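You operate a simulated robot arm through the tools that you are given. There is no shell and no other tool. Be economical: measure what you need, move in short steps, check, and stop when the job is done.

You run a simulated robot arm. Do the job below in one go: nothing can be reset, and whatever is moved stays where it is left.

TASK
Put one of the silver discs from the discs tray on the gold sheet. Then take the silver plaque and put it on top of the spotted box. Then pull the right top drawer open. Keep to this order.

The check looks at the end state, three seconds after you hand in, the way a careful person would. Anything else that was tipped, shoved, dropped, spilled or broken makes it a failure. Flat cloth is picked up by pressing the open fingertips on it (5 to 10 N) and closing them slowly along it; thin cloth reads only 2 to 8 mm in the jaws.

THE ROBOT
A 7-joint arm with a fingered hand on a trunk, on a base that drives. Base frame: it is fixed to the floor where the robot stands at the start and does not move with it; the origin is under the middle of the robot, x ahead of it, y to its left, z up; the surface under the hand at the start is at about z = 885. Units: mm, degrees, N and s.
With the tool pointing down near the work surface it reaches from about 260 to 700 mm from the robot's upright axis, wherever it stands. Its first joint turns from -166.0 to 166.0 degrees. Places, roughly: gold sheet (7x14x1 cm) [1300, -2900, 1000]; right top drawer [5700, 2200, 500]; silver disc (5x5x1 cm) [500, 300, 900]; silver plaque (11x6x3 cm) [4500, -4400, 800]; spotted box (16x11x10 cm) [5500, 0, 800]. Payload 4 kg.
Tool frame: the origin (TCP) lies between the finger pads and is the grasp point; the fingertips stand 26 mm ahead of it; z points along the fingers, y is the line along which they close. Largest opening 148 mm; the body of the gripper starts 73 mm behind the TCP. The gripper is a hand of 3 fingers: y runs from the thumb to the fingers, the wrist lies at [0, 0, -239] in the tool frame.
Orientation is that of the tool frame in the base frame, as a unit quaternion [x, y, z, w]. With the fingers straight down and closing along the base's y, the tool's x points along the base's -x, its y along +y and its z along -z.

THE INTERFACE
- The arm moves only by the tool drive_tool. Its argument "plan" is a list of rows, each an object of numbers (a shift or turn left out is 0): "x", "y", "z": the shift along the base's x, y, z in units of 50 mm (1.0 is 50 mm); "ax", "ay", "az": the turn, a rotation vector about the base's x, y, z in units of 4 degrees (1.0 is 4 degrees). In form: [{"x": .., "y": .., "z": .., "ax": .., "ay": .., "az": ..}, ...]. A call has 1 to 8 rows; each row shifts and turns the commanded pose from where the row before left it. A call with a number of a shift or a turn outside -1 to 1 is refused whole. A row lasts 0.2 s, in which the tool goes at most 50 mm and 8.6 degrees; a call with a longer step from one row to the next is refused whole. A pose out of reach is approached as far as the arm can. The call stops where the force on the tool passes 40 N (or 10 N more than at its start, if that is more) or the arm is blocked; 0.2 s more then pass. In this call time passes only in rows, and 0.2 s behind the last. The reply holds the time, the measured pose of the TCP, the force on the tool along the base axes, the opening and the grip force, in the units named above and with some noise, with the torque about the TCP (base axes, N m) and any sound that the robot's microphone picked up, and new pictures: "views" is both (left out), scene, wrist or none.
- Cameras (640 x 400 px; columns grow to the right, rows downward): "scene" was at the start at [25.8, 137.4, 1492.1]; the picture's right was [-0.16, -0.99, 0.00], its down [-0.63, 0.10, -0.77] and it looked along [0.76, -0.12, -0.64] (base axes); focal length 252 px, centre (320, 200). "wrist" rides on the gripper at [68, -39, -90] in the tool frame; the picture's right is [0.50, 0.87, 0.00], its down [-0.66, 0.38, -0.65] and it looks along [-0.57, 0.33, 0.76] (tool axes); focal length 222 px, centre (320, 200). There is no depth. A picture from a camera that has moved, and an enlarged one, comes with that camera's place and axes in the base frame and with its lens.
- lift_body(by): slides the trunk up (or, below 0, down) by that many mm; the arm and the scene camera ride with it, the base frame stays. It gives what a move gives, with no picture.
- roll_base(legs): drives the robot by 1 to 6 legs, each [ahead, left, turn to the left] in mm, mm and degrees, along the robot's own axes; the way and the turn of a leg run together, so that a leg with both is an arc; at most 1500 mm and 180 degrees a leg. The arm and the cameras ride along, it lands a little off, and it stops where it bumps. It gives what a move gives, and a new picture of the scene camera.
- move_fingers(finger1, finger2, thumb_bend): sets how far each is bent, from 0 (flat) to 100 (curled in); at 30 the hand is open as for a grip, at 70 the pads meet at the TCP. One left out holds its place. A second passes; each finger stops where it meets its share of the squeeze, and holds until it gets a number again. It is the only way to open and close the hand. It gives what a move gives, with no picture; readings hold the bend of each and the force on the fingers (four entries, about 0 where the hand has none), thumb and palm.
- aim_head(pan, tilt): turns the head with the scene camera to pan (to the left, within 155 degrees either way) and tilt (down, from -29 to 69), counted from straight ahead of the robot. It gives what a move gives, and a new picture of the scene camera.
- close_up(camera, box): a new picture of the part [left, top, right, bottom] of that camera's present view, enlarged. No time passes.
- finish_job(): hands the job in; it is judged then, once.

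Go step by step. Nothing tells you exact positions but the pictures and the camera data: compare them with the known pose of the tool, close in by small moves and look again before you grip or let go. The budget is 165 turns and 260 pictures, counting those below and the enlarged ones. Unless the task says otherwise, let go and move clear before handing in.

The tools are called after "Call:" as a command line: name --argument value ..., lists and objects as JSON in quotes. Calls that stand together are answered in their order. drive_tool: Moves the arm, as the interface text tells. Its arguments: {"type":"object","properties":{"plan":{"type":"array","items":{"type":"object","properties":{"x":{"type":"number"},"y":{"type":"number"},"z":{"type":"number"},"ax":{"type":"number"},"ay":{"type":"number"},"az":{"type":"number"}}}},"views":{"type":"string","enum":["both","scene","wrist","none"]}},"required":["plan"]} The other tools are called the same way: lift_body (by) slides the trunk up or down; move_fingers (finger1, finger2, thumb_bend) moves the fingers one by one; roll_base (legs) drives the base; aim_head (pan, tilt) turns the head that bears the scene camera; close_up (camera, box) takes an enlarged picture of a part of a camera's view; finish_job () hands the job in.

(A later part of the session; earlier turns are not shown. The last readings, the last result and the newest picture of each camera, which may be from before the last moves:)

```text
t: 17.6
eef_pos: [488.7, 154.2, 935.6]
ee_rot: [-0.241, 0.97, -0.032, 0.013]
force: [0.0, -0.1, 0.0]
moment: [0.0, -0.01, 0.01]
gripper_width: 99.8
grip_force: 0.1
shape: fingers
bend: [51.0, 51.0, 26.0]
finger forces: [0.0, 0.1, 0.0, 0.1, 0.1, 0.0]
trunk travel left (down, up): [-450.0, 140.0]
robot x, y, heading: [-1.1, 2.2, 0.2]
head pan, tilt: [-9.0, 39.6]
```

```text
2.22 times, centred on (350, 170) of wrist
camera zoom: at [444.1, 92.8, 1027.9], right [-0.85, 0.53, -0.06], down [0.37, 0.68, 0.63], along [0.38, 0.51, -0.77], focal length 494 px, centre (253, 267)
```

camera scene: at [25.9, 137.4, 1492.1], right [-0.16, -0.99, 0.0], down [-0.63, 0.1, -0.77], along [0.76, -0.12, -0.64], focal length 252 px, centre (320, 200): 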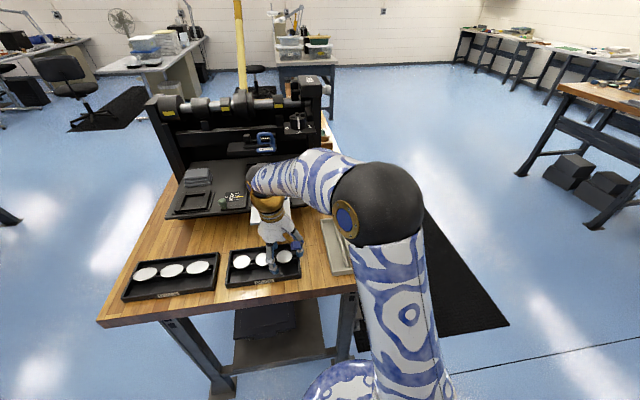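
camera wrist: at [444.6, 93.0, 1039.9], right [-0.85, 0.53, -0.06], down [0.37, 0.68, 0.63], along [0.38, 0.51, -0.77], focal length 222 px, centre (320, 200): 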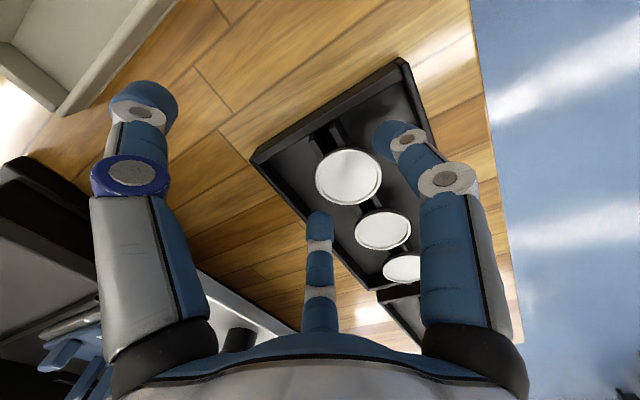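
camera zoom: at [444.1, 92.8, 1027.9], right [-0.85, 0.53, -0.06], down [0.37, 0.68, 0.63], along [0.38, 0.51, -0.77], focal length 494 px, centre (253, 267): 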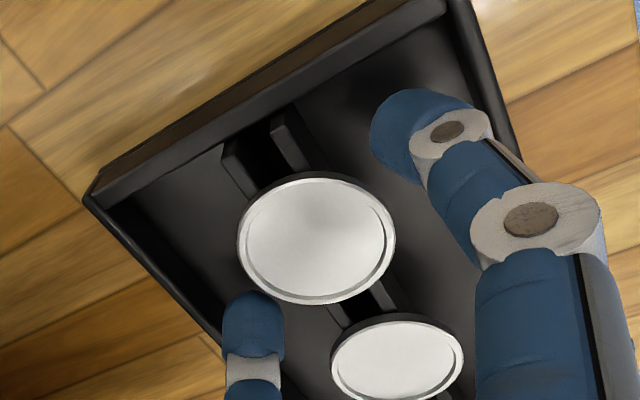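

There's no contact yet. I'll go down about 6 mm more, then close gently.

Call:
drive_tool --plan '[{"z": -0.06}, {"z": -0.06}]' --views "none"

Call:
close_up --camera "wrist" --box '[250, 80, 450, 260]'

```text
t: 18.1
eef_pos: [488.0, 154.1, 930.3]
ee_rot: [-0.241, 0.97, -0.031, 0.014]
force: [0.1, -0.2, 0.0]
moment: [-0.02, 0.0, 0.01]
gripper_width: 99.8
grip_force: 0.1
shape: fingers
bend: [51.0, 51.0, 26.0]
finger forces: [0.1, 0.0, 0.1, 0.0, 0.1, 0.1]
trunk travel left (down, up): [-450.0, 140.0]
robot x, y, heading: [-1.6, -0.5, 0.2]
head pan, tilt: [-9.0, 39.6]
```

```text
2.22 times, centred on (350, 170) of wrist
camera zoom: at [444.2, 92.9, 1021.7], right [-0.85, 0.53, -0.06], down [0.37, 0.68, 0.63], along [0.38, 0.51, -0.77], focal length 494 px, centre (253, 267)
```

zoom: 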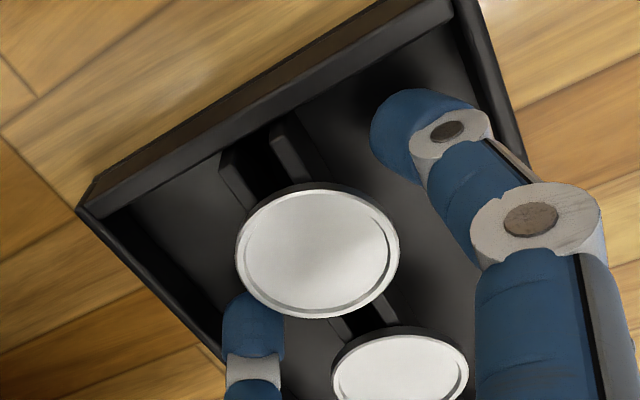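

The disc sits on the line between the two fingertips. I'll close in small increments.

Call:
move_fingers --finger1 53 --finger2 53

Call:
close_up --camera "wrist" --box '[250, 80, 450, 260]'

```text
t: 19.1
eef_pos: [488.6, 154.7, 930.5]
ee_rot: [-0.242, 0.97, -0.031, 0.013]
force: [0.3, -0.3, -0.4]
moment: [-0.01, 0.01, -0.03]
gripper_width: 96.8
grip_force: 0.2
shape: fingers
bend: [53.0, 53.0, 26.0]
finger forces: [0.0, 0.0, 0.0, 0.0, 0.0, 0.1]
trunk travel left (down, up): [-450.0, 140.0]
robot x, y, heading: [-1.9, 0.2, 0.1]
head pan, tilt: [-9.0, 39.6]
```

```text
2.22 times, centred on (350, 170) of wrist
camera zoom: at [444.1, 92.9, 1021.8], right [-0.85, 0.53, -0.06], down [0.37, 0.68, 0.63], along [0.38, 0.51, -0.77], focal length 494 px, centre (253, 267)
```

zoom: 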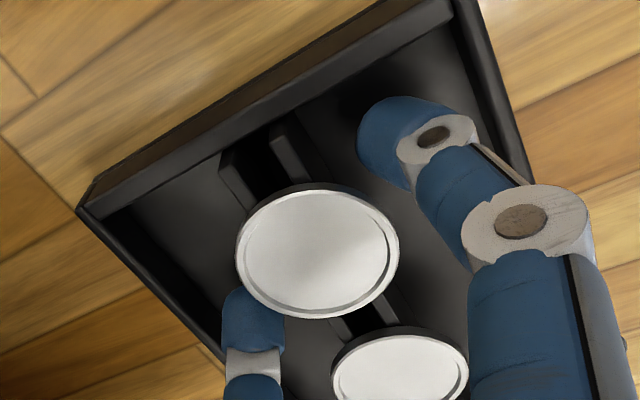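

By triangulation, the line between the fingers passes about 6 mm off the disc's centre on the thumb side. I'll open slightly and shift the hand (−3, +5) mm.

Call:
move_fingers --finger1 50.5 --finger2 50.5

Call:
drive_tool --plan '[{"x": -0.04, "y": 0.1}]' --views "none"

Call:
close_up --camera "wrist" --box '[250, 80, 450, 260]'

Call:
close_up --camera "scene" --box '[250, 225, 310, 273]'

```text
t: 20.1
eef_pos: [490.2, 155.2, 930.4]
ee_rot: [-0.241, 0.97, -0.031, 0.014]
force: [-0.2, 0.1, -0.2]
moment: [0.01, -0.01, -0.01]
gripper_width: 100.5
grip_force: 0.0
shape: fingers
bend: [50.0, 50.0, 26.0]
finger forces: [0.0, 0.1, 0.0, 0.0, 0.0, 0.0]
trunk travel left (down, up): [-450.0, 140.0]
robot x, y, heading: [-2.8, -3.7, -0.1]
head pan, tilt: [-9.0, 39.6]
```

```text
t: 20.6
eef_pos: [487.4, 159.8, 929.9]
ee_rot: [-0.242, 0.97, -0.032, 0.014]
force: [-0.2, -0.5, -0.1]
moment: [0.0, -0.02, 0.01]
gripper_width: 100.5
grip_force: 0.0
shape: fingers
bend: [50.0, 50.0, 26.0]
finger forces: [0.0, 0.0, 0.0, 0.1, 0.0, 0.0]
trunk travel left (down, up): [-450.0, 140.0]
robot x, y, heading: [-0.7, 0.8, -0.0]
head pan, tilt: [-9.0, 39.6]
```

```text
2.22 times, centred on (350, 170) of wrist
camera zoom: at [442.0, 98.7, 1021.5], right [-0.85, 0.53, -0.06], down [0.38, 0.68, 0.63], along [0.38, 0.51, -0.77], focal length 494 px, centre (253, 267)
```

zoom: 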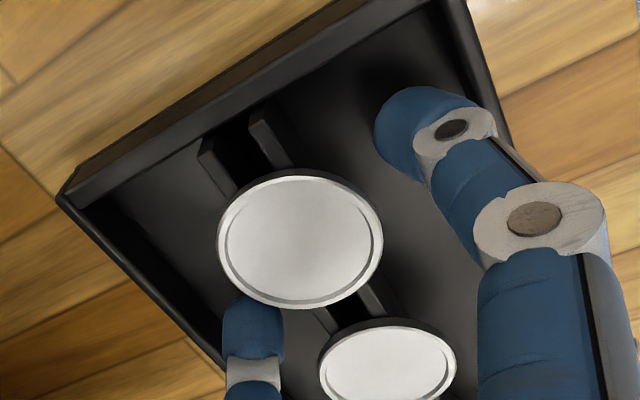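

```text
8.33 times, centred on (280, 249) of scene
camera zoom: at [25.7, 137.5, 1492.1], right [-0.16, -0.99, 0.0], down [-0.63, 0.1, -0.77], along [0.76, -0.12, -0.64], focal length 2101 px, centre (653, -208)
```

zoom: 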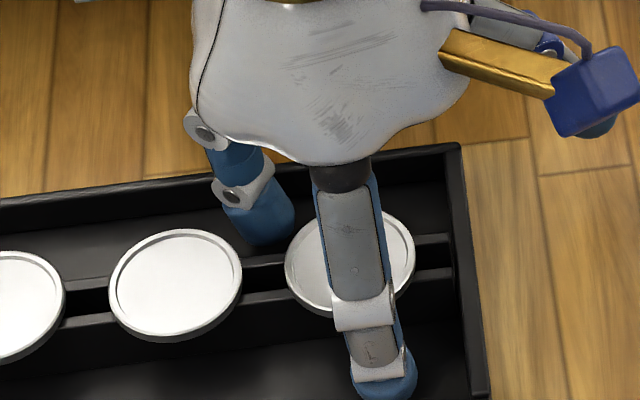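

That looks better aligned. I'll close step by step now.

Call:
move_fingers --finger1 53.5 --finger2 53.5

Call:
close_up --camera "wrist" --box '[250, 80, 450, 260]'

```text
t: 21.6
eef_pos: [487.2, 160.7, 931.0]
ee_rot: [-0.242, 0.97, -0.032, 0.013]
force: [-0.1, -0.2, -0.2]
moment: [-0.02, -0.01, -0.02]
gripper_width: 97.0
grip_force: 0.1
shape: fingers
bend: [53.0, 53.0, 26.0]
finger forces: [0.0, 0.0, 0.1, 0.0, 0.0, 0.0]
trunk travel left (down, up): [-450.0, 140.0]
robot x, y, heading: [-1.4, -3.6, 0.1]
head pan, tilt: [-9.0, 39.6]
```

```text
2.22 times, centred on (350, 170) of wrist
camera zoom: at [442.0, 98.6, 1021.5], right [-0.85, 0.53, -0.06], down [0.37, 0.68, 0.63], along [0.38, 0.51, -0.77], focal length 494 px, centre (253, 267)
```

zoom: 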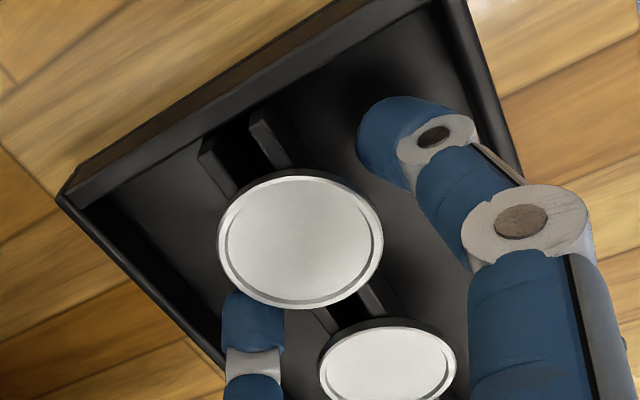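

Call:
move_fingers --finger1 55.5 --finger2 55.5

Call:
close_up --camera "wrist" --box '[250, 80, 450, 260]'

Call:
close_up --camera "scene" --box '[250, 225, 310, 273]'

```text
t: 22.6
eef_pos: [487.4, 159.8, 930.7]
ee_rot: [-0.241, 0.97, -0.032, 0.013]
force: [-0.3, -0.2, 0.2]
moment: [-0.02, 0.0, -0.02]
gripper_width: 94.1
grip_force: 0.0
shape: fingers
bend: [55.0, 55.0, 26.0]
finger forces: [0.1, 0.0, 0.1, 0.0, 0.0, 0.0]
trunk travel left (down, up): [-450.0, 140.0]
robot x, y, heading: [2.3, 1.8, -0.1]
head pan, tilt: [-9.0, 39.6]
```

```text
2.22 times, centred on (350, 170) of wrist
camera zoom: at [442.0, 98.7, 1021.5], right [-0.85, 0.53, -0.06], down [0.37, 0.68, 0.63], along [0.38, 0.51, -0.77], focal length 494 px, centre (253, 267)
```

zoom: 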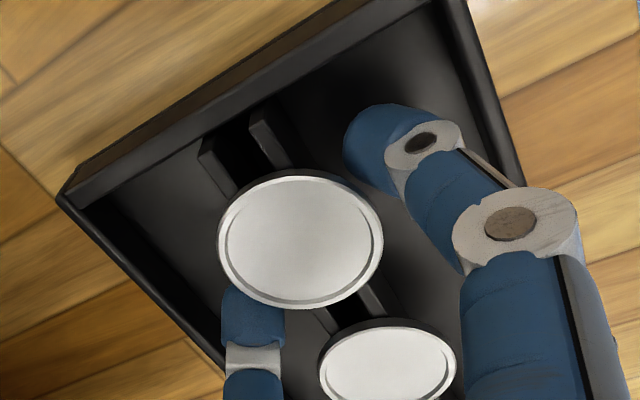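

```text
8.33 times, centred on (280, 249) of scene
camera zoom: at [25.7, 137.5, 1492.1], right [-0.16, -0.99, 0.0], down [-0.63, 0.1, -0.77], along [0.76, -0.12, -0.64], focal length 2101 px, centre (653, -208)
```

zoom: 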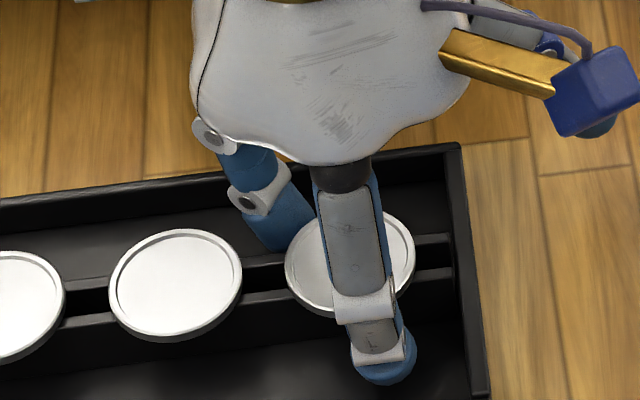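

Call:
move_fingers --finger1 57.5 --finger2 57.5

Call:
close_up --camera "wrist" --box '[250, 80, 450, 260]'

Call:
close_up --camera "scene" --box '[250, 225, 310, 273]'

```text
t: 23.6
eef_pos: [487.3, 160.5, 930.4]
ee_rot: [-0.241, 0.97, -0.032, 0.013]
force: [0.7, -1.4, -0.5]
moment: [0.0, -0.01, 0.02]
gripper_width: 91.3
grip_force: 0.0
shape: fingers
bend: [57.0, 57.0, 26.0]
finger forces: [0.1, 0.1, 0.1, 0.0, 0.0, 0.1]
trunk travel left (down, up): [-450.0, 140.0]
robot x, y, heading: [4.8, -1.5, -0.0]
head pan, tilt: [-9.0, 39.6]
```

```text
2.22 times, centred on (350, 170) of wrist
camera zoom: at [442.0, 98.6, 1021.5], right [-0.85, 0.53, -0.06], down [0.37, 0.68, 0.63], along [0.38, 0.51, -0.77], focal length 494 px, centre (253, 267)
```

zoom: 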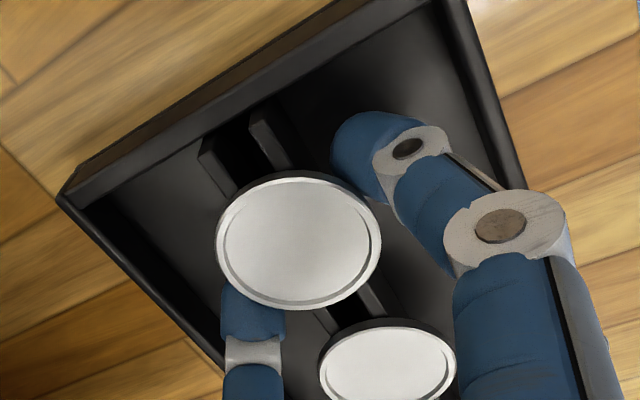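

```text
8.33 times, centred on (280, 249) of scene
camera zoom: at [25.7, 137.5, 1492.1], right [-0.16, -0.99, 0.0], down [-0.63, 0.1, -0.77], along [0.76, -0.12, -0.64], focal length 2101 px, centre (653, -208)
```

zoom: 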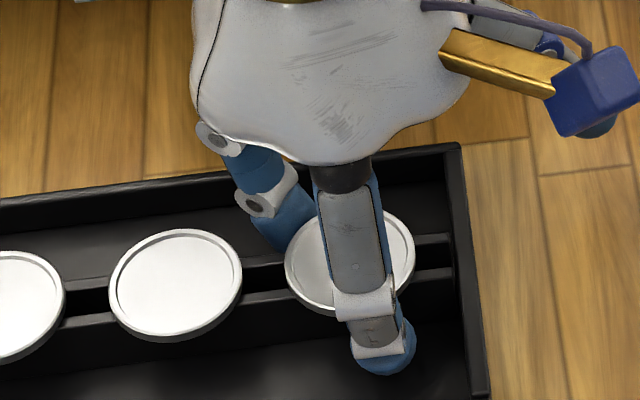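

Contact is starting and the pair looks balanced about the disc. I'll keep closing.

Call:
move_fingers --finger1 59.5 --finger2 59.5

Call:
close_up --camera "wrist" --box '[250, 80, 450, 260]'

```text
t: 24.6
eef_pos: [487.4, 160.1, 930.5]
ee_rot: [-0.242, 0.97, -0.032, 0.013]
force: [0.5, 0.3, 0.0]
moment: [0.0, 0.0, -0.03]
gripper_width: 89.4
grip_force: 0.1
shape: fingers
bend: [58.0, 58.0, 26.0]
finger forces: [0.3, 0.5, 0.0, 0.0, 0.0, 0.1]
trunk travel left (down, up): [-450.0, 140.0]
robot x, y, heading: [2.3, -1.6, 0.2]
head pan, tilt: [-9.0, 39.6]
```

```text
2.22 times, centred on (350, 170) of wrist
camera zoom: at [442.0, 98.6, 1021.4], right [-0.85, 0.53, -0.06], down [0.37, 0.68, 0.63], along [0.38, 0.51, -0.77], focal length 494 px, centre (253, 267)
```

zoom: 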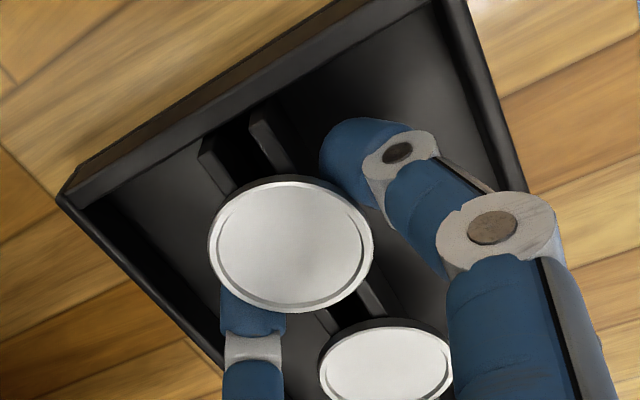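

Both fingers are touching the disc lightly and it is drifting slightly towards the thumb. I'll apply a firmer squeeze and check whether it holds.

Call:
move_fingers --finger1 62 --finger2 62

Call:
close_up --camera "wrist" --box '[250, 80, 450, 260]'

```text
t: 25.6
eef_pos: [486.1, 160.8, 930.9]
ee_rot: [-0.243, 0.97, -0.032, 0.013]
force: [-1.3, -0.4, 0.1]
moment: [0.02, -0.01, 0.0]
gripper_width: 86.5
grip_force: 0.6
shape: fingers
bend: [60.0, 62.0, 26.0]
finger forces: [1.1, 0.1, 0.1, 0.0, 0.1, 0.1]
trunk travel left (down, up): [-450.0, 140.0]
robot x, y, heading: [2.2, -1.9, -0.1]
head pan, tilt: [-9.0, 39.6]
```

```text
2.22 times, centred on (350, 170) of wrist
camera zoom: at [442.0, 98.6, 1021.5], right [-0.85, 0.53, -0.06], down [0.37, 0.68, 0.63], along [0.38, 0.51, -0.77], focal length 494 px, centre (253, 267)
```

zoom: 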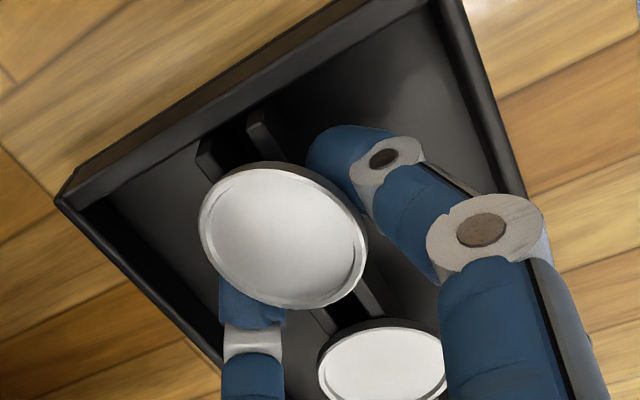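

Call:
close_up --camera "scene" --box '[250, 225, 310, 273]'

```text
8.33 times, centred on (280, 249) of scene
camera zoom: at [25.6, 137.5, 1492.1], right [-0.16, -0.99, 0.0], down [-0.63, 0.1, -0.77], along [0.76, -0.12, -0.64], focal length 2101 px, centre (653, -208)
```

zoom: 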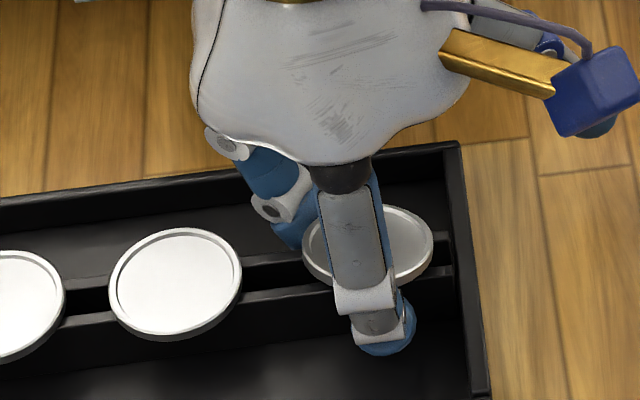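

The disc slid about 6 mm towards the end wall and one finger got slightly under its edge. It's still on the rails. A two-finger pinch isn't stable, so I'll open, lift, and go back to a three-digit grasp with the fingers low and the thumb high, just above the wall.

Call:
move_fingers --finger1 51 --finger2 51

Call:
drive_tool --plan '[{"z": 0.4}, {"z": 0.4}]' --views "wrist"

Call:
close_up --camera "scene" --box '[250, 225, 310, 273]'

```text
t: 26.6
eef_pos: [487.5, 160.1, 931.3]
ee_rot: [-0.241, 0.97, -0.031, 0.014]
force: [0.2, -0.5, -0.2]
moment: [0.01, 0.02, 0.0]
gripper_width: 99.1
grip_force: 0.0
shape: fingers
bend: [51.0, 51.0, 26.0]
finger forces: [0.0, 0.0, 0.1, 0.0, 0.0, 0.1]
trunk travel left (down, up): [-450.0, 140.0]
robot x, y, heading: [-0.7, 0.9, -0.0]
head pan, tilt: [-9.0, 39.6]
```

```text
t: 27.1
eef_pos: [488.3, 160.0, 970.2]
ee_rot: [-0.242, 0.97, -0.032, 0.014]
force: [0.2, 0.5, -0.3]
moment: [0.01, 0.04, -0.05]
gripper_width: 99.1
grip_force: 0.0
shape: fingers
bend: [51.0, 51.0, 26.0]
finger forces: [0.0, 0.1, 0.0, 0.0, 0.1, 0.0]
trunk travel left (down, up): [-450.0, 140.0]
robot x, y, heading: [3.0, -1.0, 0.1]
head pan, tilt: [-9.0, 39.6]
camera wrist: at [442.1, 98.4, 1061.4], right [-0.85, 0.53, -0.06], down [0.38, 0.68, 0.63], along [0.38, 0.51, -0.77], focal length 222 px, centre (320, 200)
```

wrist: 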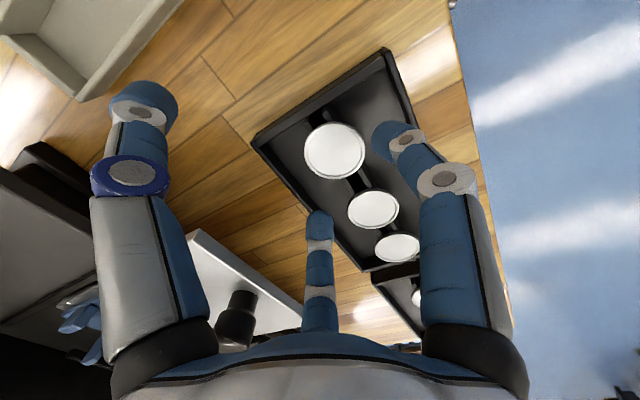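

```text
8.33 times, centred on (280, 249) of scene
camera zoom: at [25.6, 137.5, 1492.1], right [-0.16, -0.99, 0.0], down [-0.63, 0.1, -0.77], along [0.76, -0.12, -0.64], focal length 2101 px, centre (653, -208)
```

zoom: 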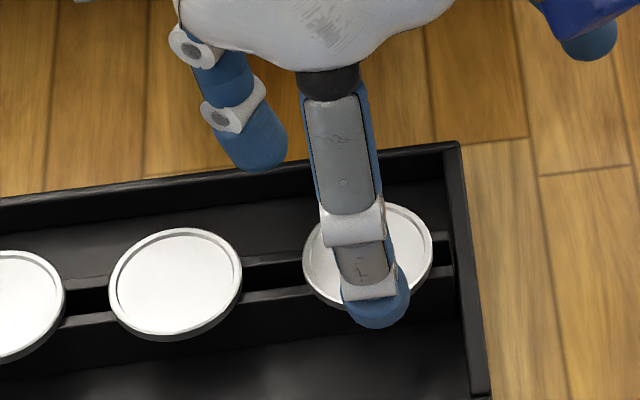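

The disc is flat again at about (486, 164). I'll yaw back about 13°, tilt to 8° with the thumb side up, and centre the three digits over the disc.

Call:
drive_tool --plan '[{"az": -1, "y": 0.06}, {"az": -1, "y": 0.06, "x": -0.03}, {"az": -1, "y": 0.06, "x": -0.03}, {"az": -0.4}, {"ax": -0.97, "ay": -0.24}]' --views "none"

Call:
move_fingers --finger1 52 --finger2 51 --thumb_bend 50

Call:
drive_tool --plan '[{"z": -0.36}]' --views "wrist"

Call:
close_up --camera "scene" --box '[250, 225, 310, 273]'

Call:
close_up --camera "wrist" --box '[220, 80, 440, 260]'

```text
t: 28.4
eef_pos: [484.7, 168.2, 970.7]
ee_rot: [-0.125, 0.99, -0.068, 0.015]
force: [-0.9, 1.4, 0.8]
moment: [-0.02, 0.04, 0.02]
gripper_width: 99.0
grip_force: 0.0
shape: fingers
bend: [51.0, 51.0, 26.0]
finger forces: [0.0, 0.0, 0.1, 0.1, 0.1, 0.1]
trunk travel left (down, up): [-450.0, 140.0]
robot x, y, heading: [0.9, -0.5, -0.2]
head pan, tilt: [-9.0, 39.6]
```

```text
t: 29.4
eef_pos: [485.0, 168.9, 970.7]
ee_rot: [-0.126, 0.99, -0.067, 0.014]
force: [-0.4, -0.1, 1.0]
moment: [0.01, 0.04, 0.0]
gripper_width: 59.6
grip_force: 0.0
shape: fingers
bend: [52.0, 51.0, 50.0]
finger forces: [0.0, 0.1, 0.0, 0.0, 0.0, 0.0]
trunk travel left (down, up): [-450.0, 140.0]
robot x, y, heading: [3.7, -0.5, -0.1]
head pan, tilt: [-9.0, 39.6]
```

```text
t: 29.8
eef_pos: [486.6, 168.8, 951.5]
ee_rot: [-0.126, 0.99, -0.068, 0.013]
force: [0.5, 0.4, -0.3]
moment: [0.0, -0.03, -0.03]
gripper_width: 59.1
grip_force: 0.0
shape: fingers
bend: [52.0, 51.0, 50.0]
finger forces: [0.0, 0.0, 0.0, 0.0, 0.1, 0.0]
trunk travel left (down, up): [-450.0, 140.0]
robot x, y, heading: [4.7, 0.1, -0.0]
head pan, tilt: [-9.0, 39.6]
camera wrist: at [425.8, 126.6, 1044.9], right [-0.7, 0.71, -0.12], down [0.51, 0.61, 0.6], along [0.5, 0.36, -0.79], focal length 222 px, centre (320, 200)
```

wrist: 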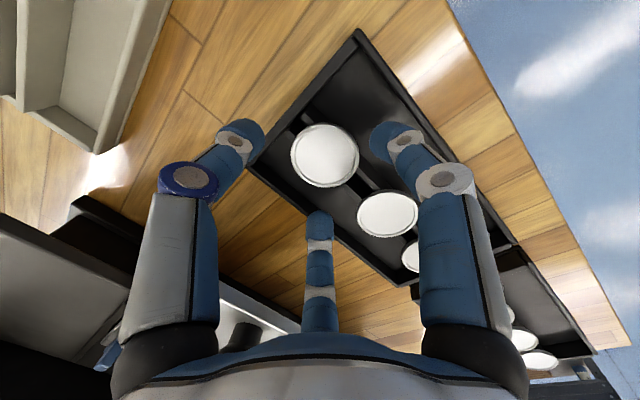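

```text
8.33 times, centred on (280, 249) of scene
camera zoom: at [25.7, 137.5, 1492.1], right [-0.16, -0.99, 0.0], down [-0.63, 0.1, -0.77], along [0.76, -0.12, -0.64], focal length 2101 px, centre (653, -208)
```

zoom: 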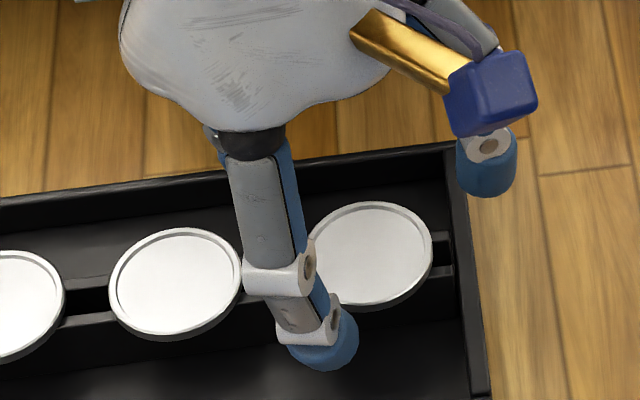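

```text
2.22 times, centred on (330, 170) of wrist
camera zoom: at [425.8, 126.6, 1044.9], right [-0.7, 0.71, -0.12], down [0.51, 0.61, 0.6], along [0.5, 0.36, -0.79], focal length 494 px, centre (298, 267)
```

zoom: 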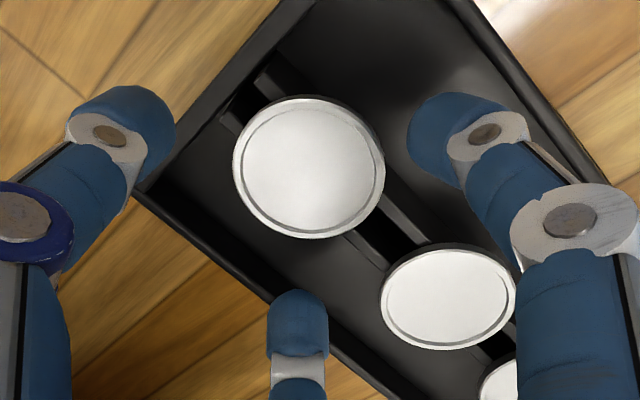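

The fingers need to move about 3 mm towards −x to centre. I'll adjust and descend towards z≈937.

Call:
drive_tool --plan '[{"x": -0.06, "z": -0.16}, {"z": -0.12}]' --views "none"

Call:
close_up --camera "scene" --box '[250, 225, 310, 273]'

Call:
close_up --camera "wrist" --box '[220, 80, 440, 260]'

```text
t: 30.4
eef_pos: [482.9, 169.7, 937.9]
ee_rot: [-0.125, 0.99, -0.067, 0.014]
force: [-0.8, 0.0, -0.6]
moment: [-0.04, -0.01, 0.01]
gripper_width: 59.2
grip_force: 0.0
shape: fingers
bend: [52.0, 51.0, 50.0]
finger forces: [0.0, 0.0, 0.0, 0.1, 0.1, 0.0]
trunk travel left (down, up): [-450.0, 140.0]
robot x, y, heading: [-0.9, 0.9, -0.2]
head pan, tilt: [-9.0, 39.6]
```

```text
8.33 times, centred on (280, 249) of scene
camera zoom: at [25.7, 137.5, 1492.1], right [-0.16, -0.99, 0.0], down [-0.63, 0.1, -0.77], along [0.76, -0.12, -0.64], focal length 2101 px, centre (653, -208)
```

zoom: 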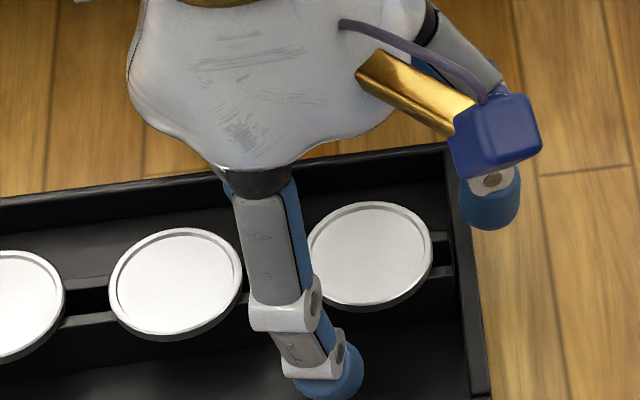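

```text
2.22 times, centred on (330, 170) of wrist
camera zoom: at [422.6, 126.3, 1031.3], right [-0.7, 0.71, -0.12], down [0.51, 0.61, 0.6], along [0.5, 0.36, -0.79], focal length 494 px, centre (298, 267)
```

zoom: 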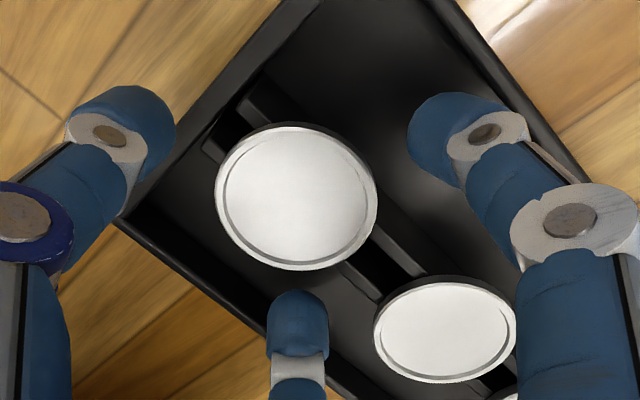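

Thumb clearance to the wall is a few mm. I'll bring the thumb in over the wall towards the disc's rim at this height.

Call:
move_fingers --thumb_bend 55

Call:
close_up --camera "scene" --box '[265, 230, 305, 262]'

Call:
close_up --camera "wrist" --box '[220, 80, 440, 260]'

```text
t: 31.4
eef_pos: [481.8, 169.3, 938.0]
ee_rot: [-0.126, 0.99, -0.067, 0.015]
force: [0.2, -0.1, -0.1]
moment: [-0.04, -0.04, 0.0]
gripper_width: 52.6
grip_force: 0.9
shape: fingers
bend: [52.0, 51.0, 54.0]
finger forces: [0.1, 0.1, 0.1, 0.0, 1.2, 0.0]
trunk travel left (down, up): [-450.0, 140.0]
robot x, y, heading: [-0.0, -1.9, -0.5]
head pan, tilt: [-9.0, 39.6]
```

```text
12.50 times, centred on (285, 246) of scene
camera zoom: at [25.7, 137.4, 1492.1], right [-0.16, -0.99, 0.0], down [-0.63, 0.1, -0.77], along [0.76, -0.12, -0.64], focal length 3152 px, centre (758, -375)
```

zoom: 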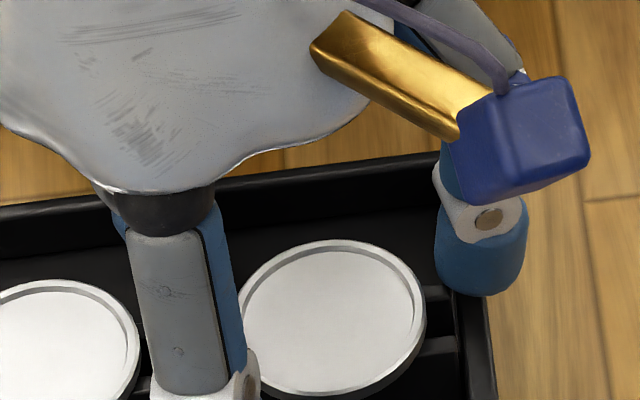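

```text
2.22 times, centred on (330, 170) of wrist
camera zoom: at [422.6, 126.3, 1031.4], right [-0.7, 0.71, -0.12], down [0.51, 0.61, 0.6], along [0.5, 0.36, -0.79], focal length 494 px, centre (298, 267)
```

zoom: 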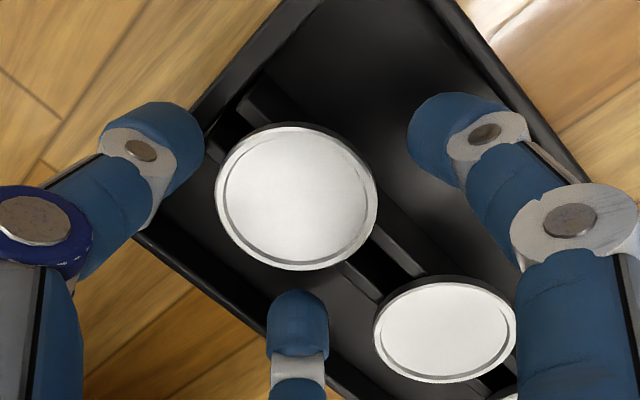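

The thumb reads 1.2 N and I can't tell whether that is the wall or the rim. I'll raise 2 mm and see.

Call:
drive_tool --plan '[{"z": 0.05}]' --views "none"

Call:
move_fingers --thumb_bend 57

Call:
close_up --camera "scene" --box '[265, 230, 305, 262]'

Call:
close_up --camera "wrist" --box '[220, 80, 440, 260]'

```text
t: 31.8
eef_pos: [482.4, 169.3, 942.0]
ee_rot: [-0.125, 0.99, -0.068, 0.013]
force: [-0.1, 0.1, -0.2]
moment: [-0.02, -0.03, -0.02]
gripper_width: 51.5
grip_force: 0.1
shape: fingers
bend: [52.0, 51.0, 55.0]
finger forces: [0.0, 0.0, 0.1, 0.0, 0.1, 0.0]
trunk travel left (down, up): [-450.0, 140.0]
robot x, y, heading: [0.1, 0.5, -0.2]
head pan, tilt: [-9.0, 39.6]
```

```text
t: 32.8
eef_pos: [483.3, 168.0, 941.2]
ee_rot: [-0.126, 0.99, -0.068, 0.014]
force: [-0.2, 0.0, -0.1]
moment: [-0.03, -0.01, 0.0]
gripper_width: 50.3
grip_force: 0.0
shape: fingers
bend: [52.0, 51.0, 56.0]
finger forces: [0.0, 0.0, 0.0, 0.0, 0.3, 0.1]
trunk travel left (down, up): [-450.0, 140.0]
robot x, y, heading: [1.8, 0.5, -0.3]
head pan, tilt: [-9.0, 39.6]
```

```text
12.50 times, centred on (285, 246) of scene
camera zoom: at [25.7, 137.5, 1492.1], right [-0.16, -0.99, 0.0], down [-0.63, 0.1, -0.77], along [0.76, -0.12, -0.64], focal length 3152 px, centre (758, -375)
```

zoom: 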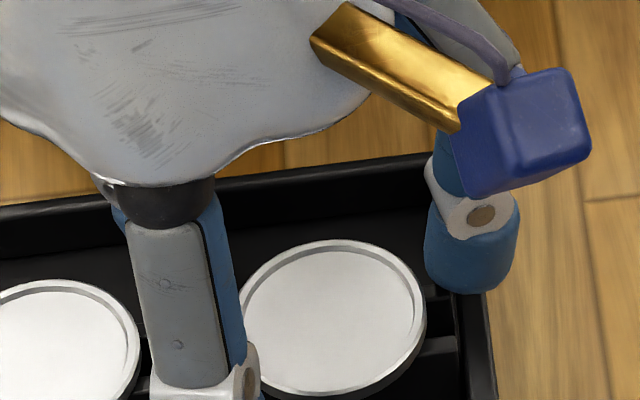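

```text
2.22 times, centred on (330, 170) of wrist
camera zoom: at [422.3, 126.1, 1034.0], right [-0.7, 0.71, -0.12], down [0.51, 0.61, 0.6], along [0.5, 0.36, -0.79], focal length 494 px, centre (298, 267)
```

zoom: 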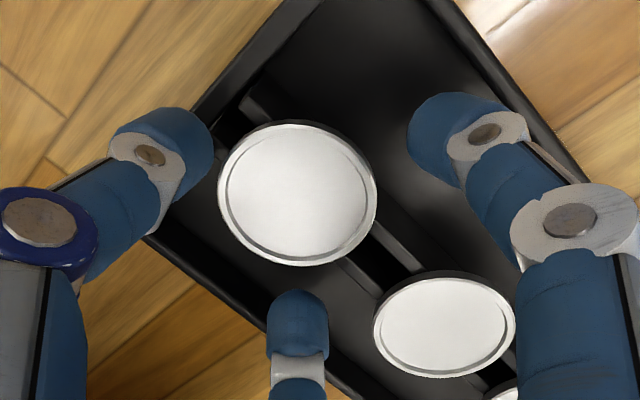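

The thumb now meets the disc's rim lightly with no net load on the tool. I'll close the two fingers in steps.

Call:
move_fingers --finger1 55 --finger2 55

Call:
close_up --camera "wrist" --box '[220, 80, 440, 260]'

Call:
close_up --camera "scene" --box '[250, 225, 310, 273]'

```text
t: 33.8
eef_pos: [483.1, 169.2, 940.6]
ee_rot: [-0.125, 0.99, -0.068, 0.013]
force: [-0.2, -0.3, 1.1]
moment: [-0.01, 0.0, 0.03]
gripper_width: 45.3
grip_force: 0.2
shape: fingers
bend: [55.0, 55.0, 56.0]
finger forces: [0.1, 0.1, 0.1, 0.0, 0.4, 0.1]
trunk travel left (down, up): [-450.0, 140.0]
robot x, y, heading: [1.5, -2.9, -0.2]
head pan, tilt: [-9.0, 39.6]
```

```text
2.22 times, centred on (330, 170) of wrist
camera zoom: at [422.3, 126.1, 1034.0], right [-0.7, 0.71, -0.12], down [0.51, 0.61, 0.6], along [0.5, 0.36, -0.79], focal length 494 px, centre (298, 267)
```

zoom: 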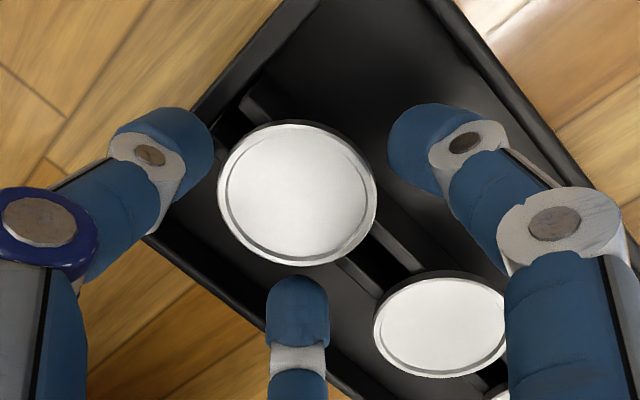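

```text
8.33 times, centred on (280, 249) of scene
camera zoom: at [25.7, 137.5, 1492.1], right [-0.16, -0.99, 0.0], down [-0.63, 0.1, -0.77], along [0.76, -0.12, -0.64], focal length 2101 px, centre (653, -208)
```

zoom: 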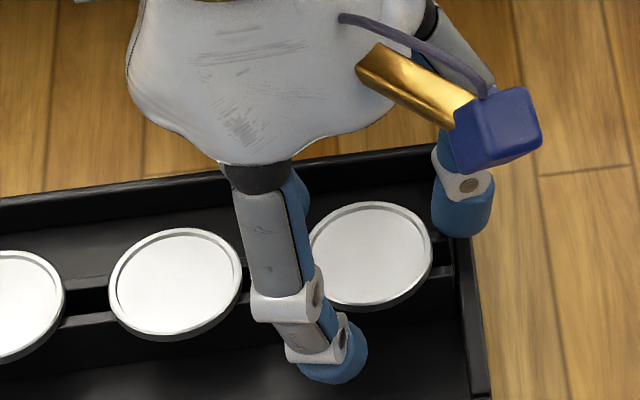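

Call:
move_fingers --finger1 58 --finger2 58

Call:
close_up --camera "wrist" --box '[220, 80, 440, 260]'

Call:
close_up --camera "scene" --box '[250, 225, 310, 273]'

```text
t: 34.8
eef_pos: [481.6, 168.9, 940.9]
ee_rot: [-0.126, 0.99, -0.068, 0.013]
force: [0.8, 0.0, 0.1]
moment: [-0.03, -0.01, 0.03]
gripper_width: 42.1
grip_force: 0.2
shape: fingers
bend: [57.0, 57.0, 56.0]
finger forces: [0.0, 0.1, 0.1, 0.0, 0.5, 0.0]
trunk travel left (down, up): [-450.0, 140.0]
robot x, y, heading: [-1.4, 0.6, 0.0]
head pan, tilt: [-9.0, 39.6]
```

```text
2.22 times, centred on (330, 170) of wrist
camera zoom: at [422.3, 126.1, 1034.0], right [-0.7, 0.71, -0.12], down [0.51, 0.61, 0.6], along [0.5, 0.36, -0.79], focal length 494 px, centre (298, 267)
```

zoom: 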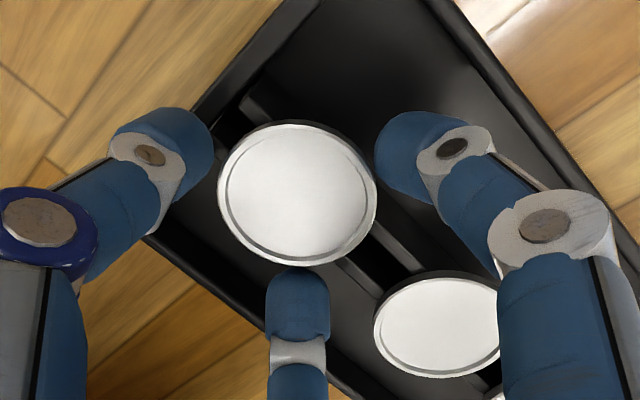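

```text
8.33 times, centred on (280, 249) of scene
camera zoom: at [25.7, 137.5, 1492.1], right [-0.16, -0.99, 0.0], down [-0.63, 0.1, -0.77], along [0.76, -0.12, -0.64], focal length 2101 px, centre (653, -208)
```

zoom: 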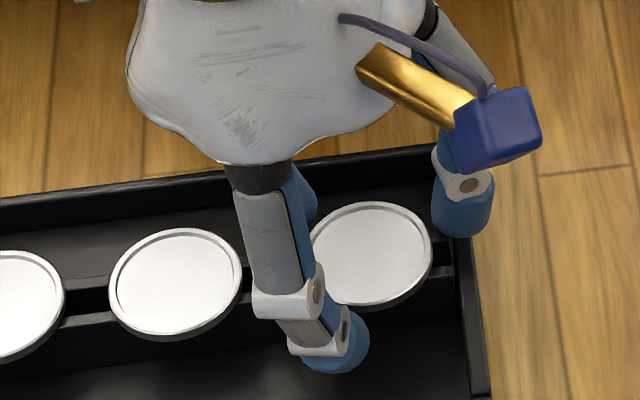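

Call:
move_fingers --finger1 60 --finger2 60

Call:
close_up --camera "wrist" --box '[220, 80, 440, 260]'

Call:
close_up --camera "scene" --box '[250, 225, 310, 273]'

```text
t: 35.8
eef_pos: [482.2, 168.7, 941.2]
ee_rot: [-0.125, 0.99, -0.068, 0.013]
force: [-0.7, -0.3, 0.4]
moment: [-0.02, 0.02, 0.03]
gripper_width: 37.6
grip_force: 0.5
shape: fingers
bend: [60.0, 59.0, 56.0]
finger forces: [0.2, 0.2, 0.1, 0.0, 0.6, 0.0]
trunk travel left (down, up): [-450.0, 140.0]
robot x, y, heading: [1.4, -1.9, 0.1]
head pan, tilt: [-9.0, 39.6]
```

```text
2.22 times, centred on (330, 170) of wrist
camera zoom: at [422.3, 126.1, 1034.0], right [-0.7, 0.71, -0.12], down [0.51, 0.61, 0.6], along [0.5, 0.36, -0.79], focal length 494 px, centre (298, 267)
```

zoom: 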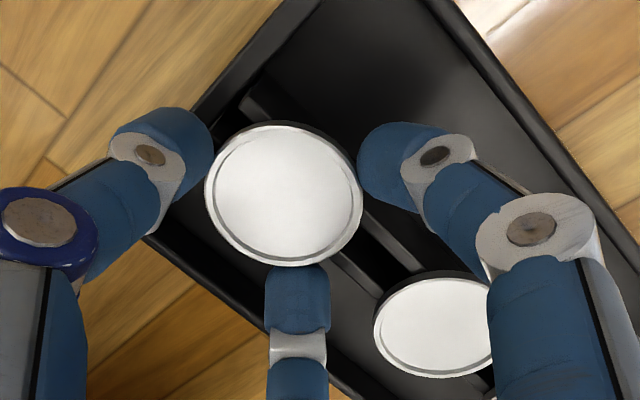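

```text
8.33 times, centred on (280, 249) of scene
camera zoom: at [25.7, 137.5, 1492.1], right [-0.16, -0.99, 0.0], down [-0.63, 0.1, -0.77], along [0.76, -0.12, -0.64], focal length 2101 px, centre (653, -208)
```

zoom: 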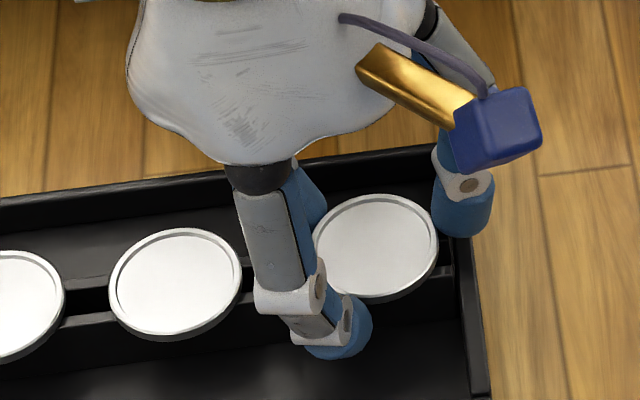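

All three digits are at the disc now. I'll squeeze more firmly.

Call:
move_fingers --finger1 63 --finger2 63 --thumb_bend 59

Call:
close_up --camera "wrist" --box '[220, 80, 440, 260]'

Call:
close_up --camera "scene" --box '[250, 225, 310, 273]'

```text
t: 36.8
eef_pos: [482.3, 169.0, 941.2]
ee_rot: [-0.125, 0.99, -0.069, 0.014]
force: [0.2, -0.9, 2.1]
moment: [-0.08, -0.04, 0.01]
gripper_width: 35.5
grip_force: 3.4
shape: fingers
bend: [60.0, 60.0, 57.0]
finger forces: [2.2, 2.3, 0.0, 0.0, 3.3, 0.0]
trunk travel left (down, up): [-450.0, 140.0]
robot x, y, heading: [-1.6, -1.8, -0.1]
head pan, tilt: [-9.0, 39.6]
```

```text
2.22 times, centred on (330, 170) of wrist
camera zoom: at [422.3, 126.1, 1034.0], right [-0.7, 0.71, -0.12], down [0.51, 0.61, 0.6], along [0.5, 0.36, -0.79], focal length 494 px, centre (298, 267)
```

zoom: 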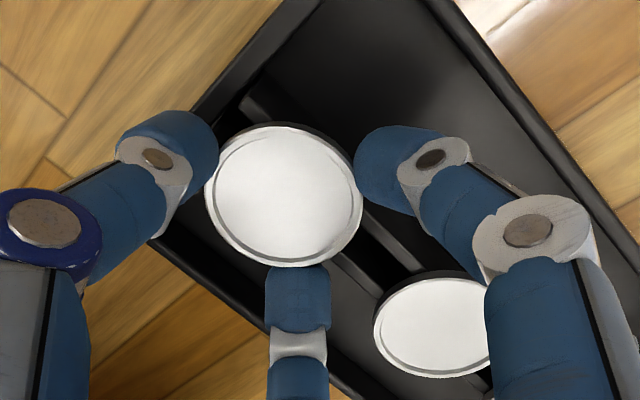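

```text
8.33 times, centred on (280, 249) of scene
camera zoom: at [25.7, 137.4, 1492.1], right [-0.16, -0.99, 0.0], down [-0.63, 0.1, -0.77], along [0.76, -0.12, -0.64], focal length 2101 px, centre (653, -208)
```

zoom: 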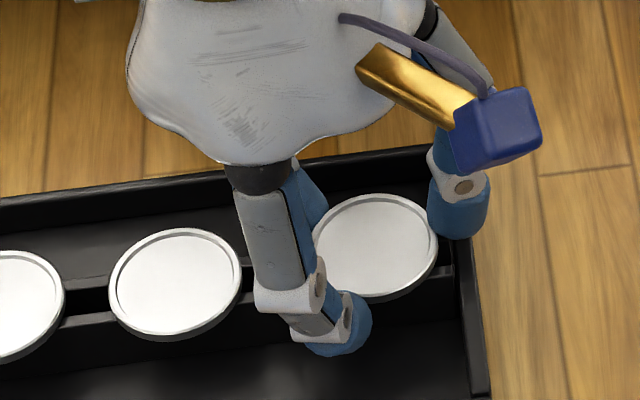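

The grip is balanced (2.2/2.3/3.3 N) with the disc steady. I'll firm it up a bit and lift a little.

Call:
move_fingers --finger1 66 --finger2 66 --thumb_bend 62

Call:
close_up --camera "wrist" --box '[220, 80, 440, 260]'

```text
t: 37.8
eef_pos: [483.0, 169.6, 941.0]
ee_rot: [-0.126, 0.99, -0.068, 0.014]
force: [0.9, -0.5, 1.1]
moment: [-0.06, -0.04, -0.01]
gripper_width: 34.5
grip_force: 7.4
shape: fingers
bend: [60.0, 60.0, 58.0]
finger forces: [4.6, 4.8, 0.1, 0.0, 6.5, 0.0]
trunk travel left (down, up): [-450.0, 140.0]
robot x, y, heading: [3.2, 1.3, 0.2]
head pan, tilt: [-9.0, 39.6]
```

```text
2.22 times, centred on (330, 170) of wrist
camera zoom: at [422.3, 126.0, 1034.0], right [-0.7, 0.71, -0.12], down [0.51, 0.61, 0.6], along [0.5, 0.36, -0.79], focal length 494 px, centre (298, 267)
```

zoom: 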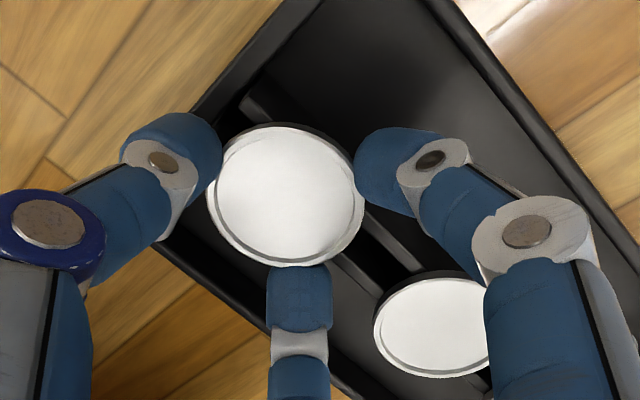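

Call:
drive_tool --plan '[{"z": 0.1}, {"z": 0.15}, {"z": 0.15}]' --views "wrist"

Call:
close_up --camera "scene" --box '[250, 220, 310, 268]'

```text
t: 38.5
eef_pos: [483.1, 169.7, 961.1]
ee_rot: [-0.126, 0.99, -0.067, 0.012]
force: [-0.2, 0.9, 0.2]
moment: [0.03, -0.01, -0.01]
gripper_width: 34.4
grip_force: 7.0
shape: fingers
bend: [60.0, 60.0, 58.0]
finger forces: [4.7, 4.7, 0.0, 0.1, 4.9, 0.0]
trunk travel left (down, up): [-450.0, 140.0]
robot x, y, heading: [-2.8, -1.5, 0.1]
head pan, tilt: [-9.0, 39.6]
camera wrist: at [422.5, 126.8, 1054.4], right [-0.7, 0.71, -0.12], down [0.51, 0.61, 0.6], along [0.5, 0.36, -0.79], focal length 222 px, centre (320, 200)
```

wrist: 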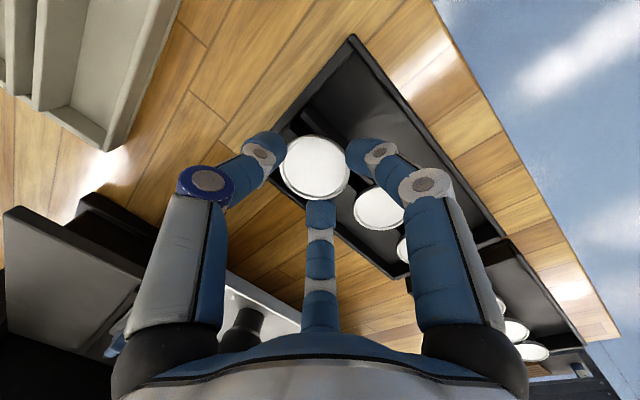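

```text
8.33 times, centred on (280, 244) of scene
camera zoom: at [25.7, 137.5, 1492.1], right [-0.16, -0.99, 0.0], down [-0.63, 0.1, -0.77], along [0.76, -0.12, -0.64], focal length 2101 px, centre (653, -167)
```

zoom: 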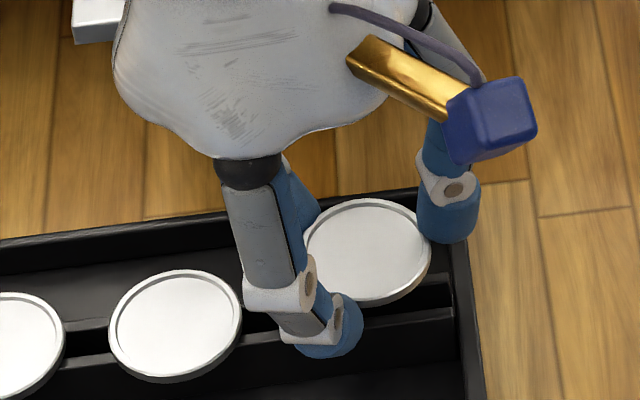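

The disc is lifted and held securely. I'll raise it well clear, then look to the right towards the gold sheet.

Call:
drive_tool --plan '[{"z": 0.7}, {"z": 0.9}, {"z": 0.9}, {"z": 0.9}, {"z": 0.6, "x": -0.5}, {"x": -0.8}, {"x": -0.8}]' --views "wrist"

Call:
aim_head --pan -60 --tilt 20

```text
t: 40.1
eef_pos: [375.5, 170.6, 1161.5]
ee_rot: [-0.125, 0.99, -0.066, 0.013]
force: [-0.8, 0.6, 0.1]
moment: [0.01, 0.04, -0.02]
gripper_width: 34.1
grip_force: 6.8
shape: fingers
bend: [60.0, 60.0, 58.0]
finger forces: [4.6, 4.7, 0.0, 0.1, 4.4, 0.0]
trunk travel left (down, up): [-450.0, 140.0]
robot x, y, heading: [-0.9, -1.5, 0.0]
head pan, tilt: [-9.0, 39.6]
camera wrist: at [316.0, 127.6, 1255.3], right [-0.7, 0.71, -0.12], down [0.51, 0.61, 0.6], along [0.5, 0.36, -0.79], focal length 222 px, centre (320, 200)
```

wrist: 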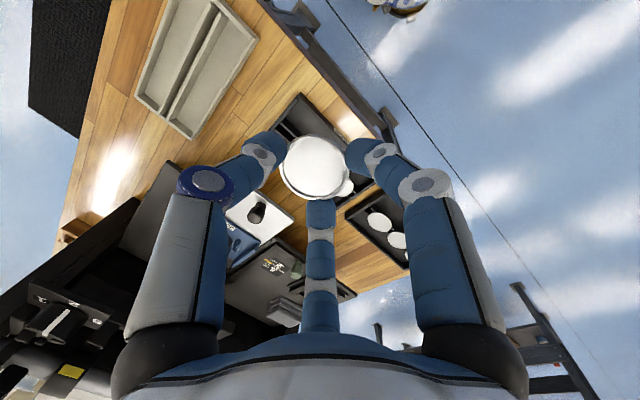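

```text
t: 41.3
eef_pos: [376.9, 170.8, 1162.6]
ee_rot: [-0.126, 0.99, -0.068, 0.014]
force: [0.3, -0.7, -0.3]
moment: [-0.03, 0.03, -0.03]
gripper_width: 33.9
grip_force: 6.8
shape: fingers
bend: [60.0, 60.0, 58.0]
finger forces: [4.4, 4.6, 0.0, 0.1, 4.4, 0.1]
trunk travel left (down, up): [-450.0, 140.0]
robot x, y, heading: [2.8, 3.2, -0.0]
head pan, tilt: [-60.0, 20.0]
camera scene: at [-12.0, 70.2, 1522.8], right [-0.87, -0.5, 0.0], down [-0.17, 0.3, -0.94], along [0.47, -0.81, -0.34], focal length 252 px, centre (320, 200)
```

scene: 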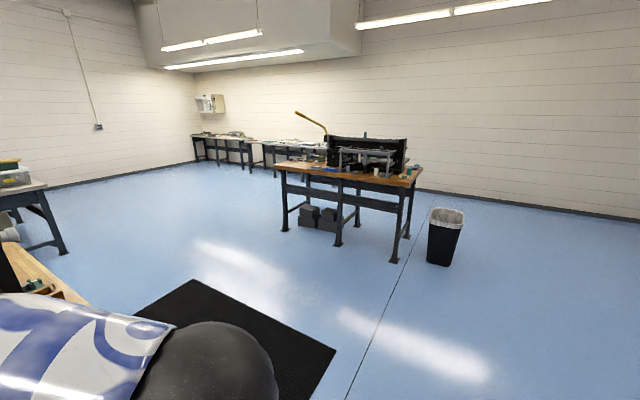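

A second bench with a machine stands at about (1300, −2900). I'll enlarge it to find the gold sheet.

Call:
close_up --camera "scene" --box '[265, 100, 435, 270]'

```text
2.35 times, centred on (350, 185) of scene
camera zoom: at [-12.0, 70.2, 1522.8], right [-0.87, -0.5, 0.0], down [-0.17, 0.3, -0.94], along [0.47, -0.81, -0.34], focal length 593 px, centre (249, 235)
```

zoom: 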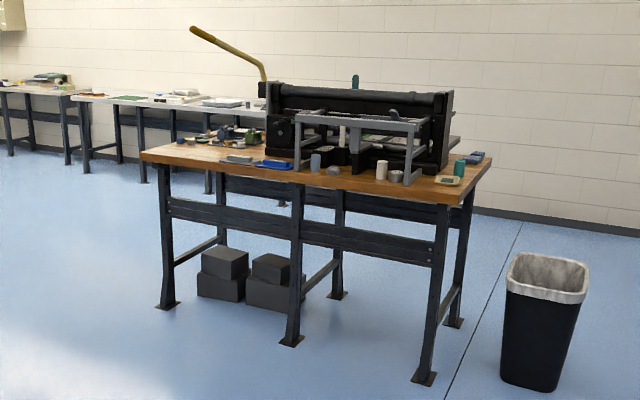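

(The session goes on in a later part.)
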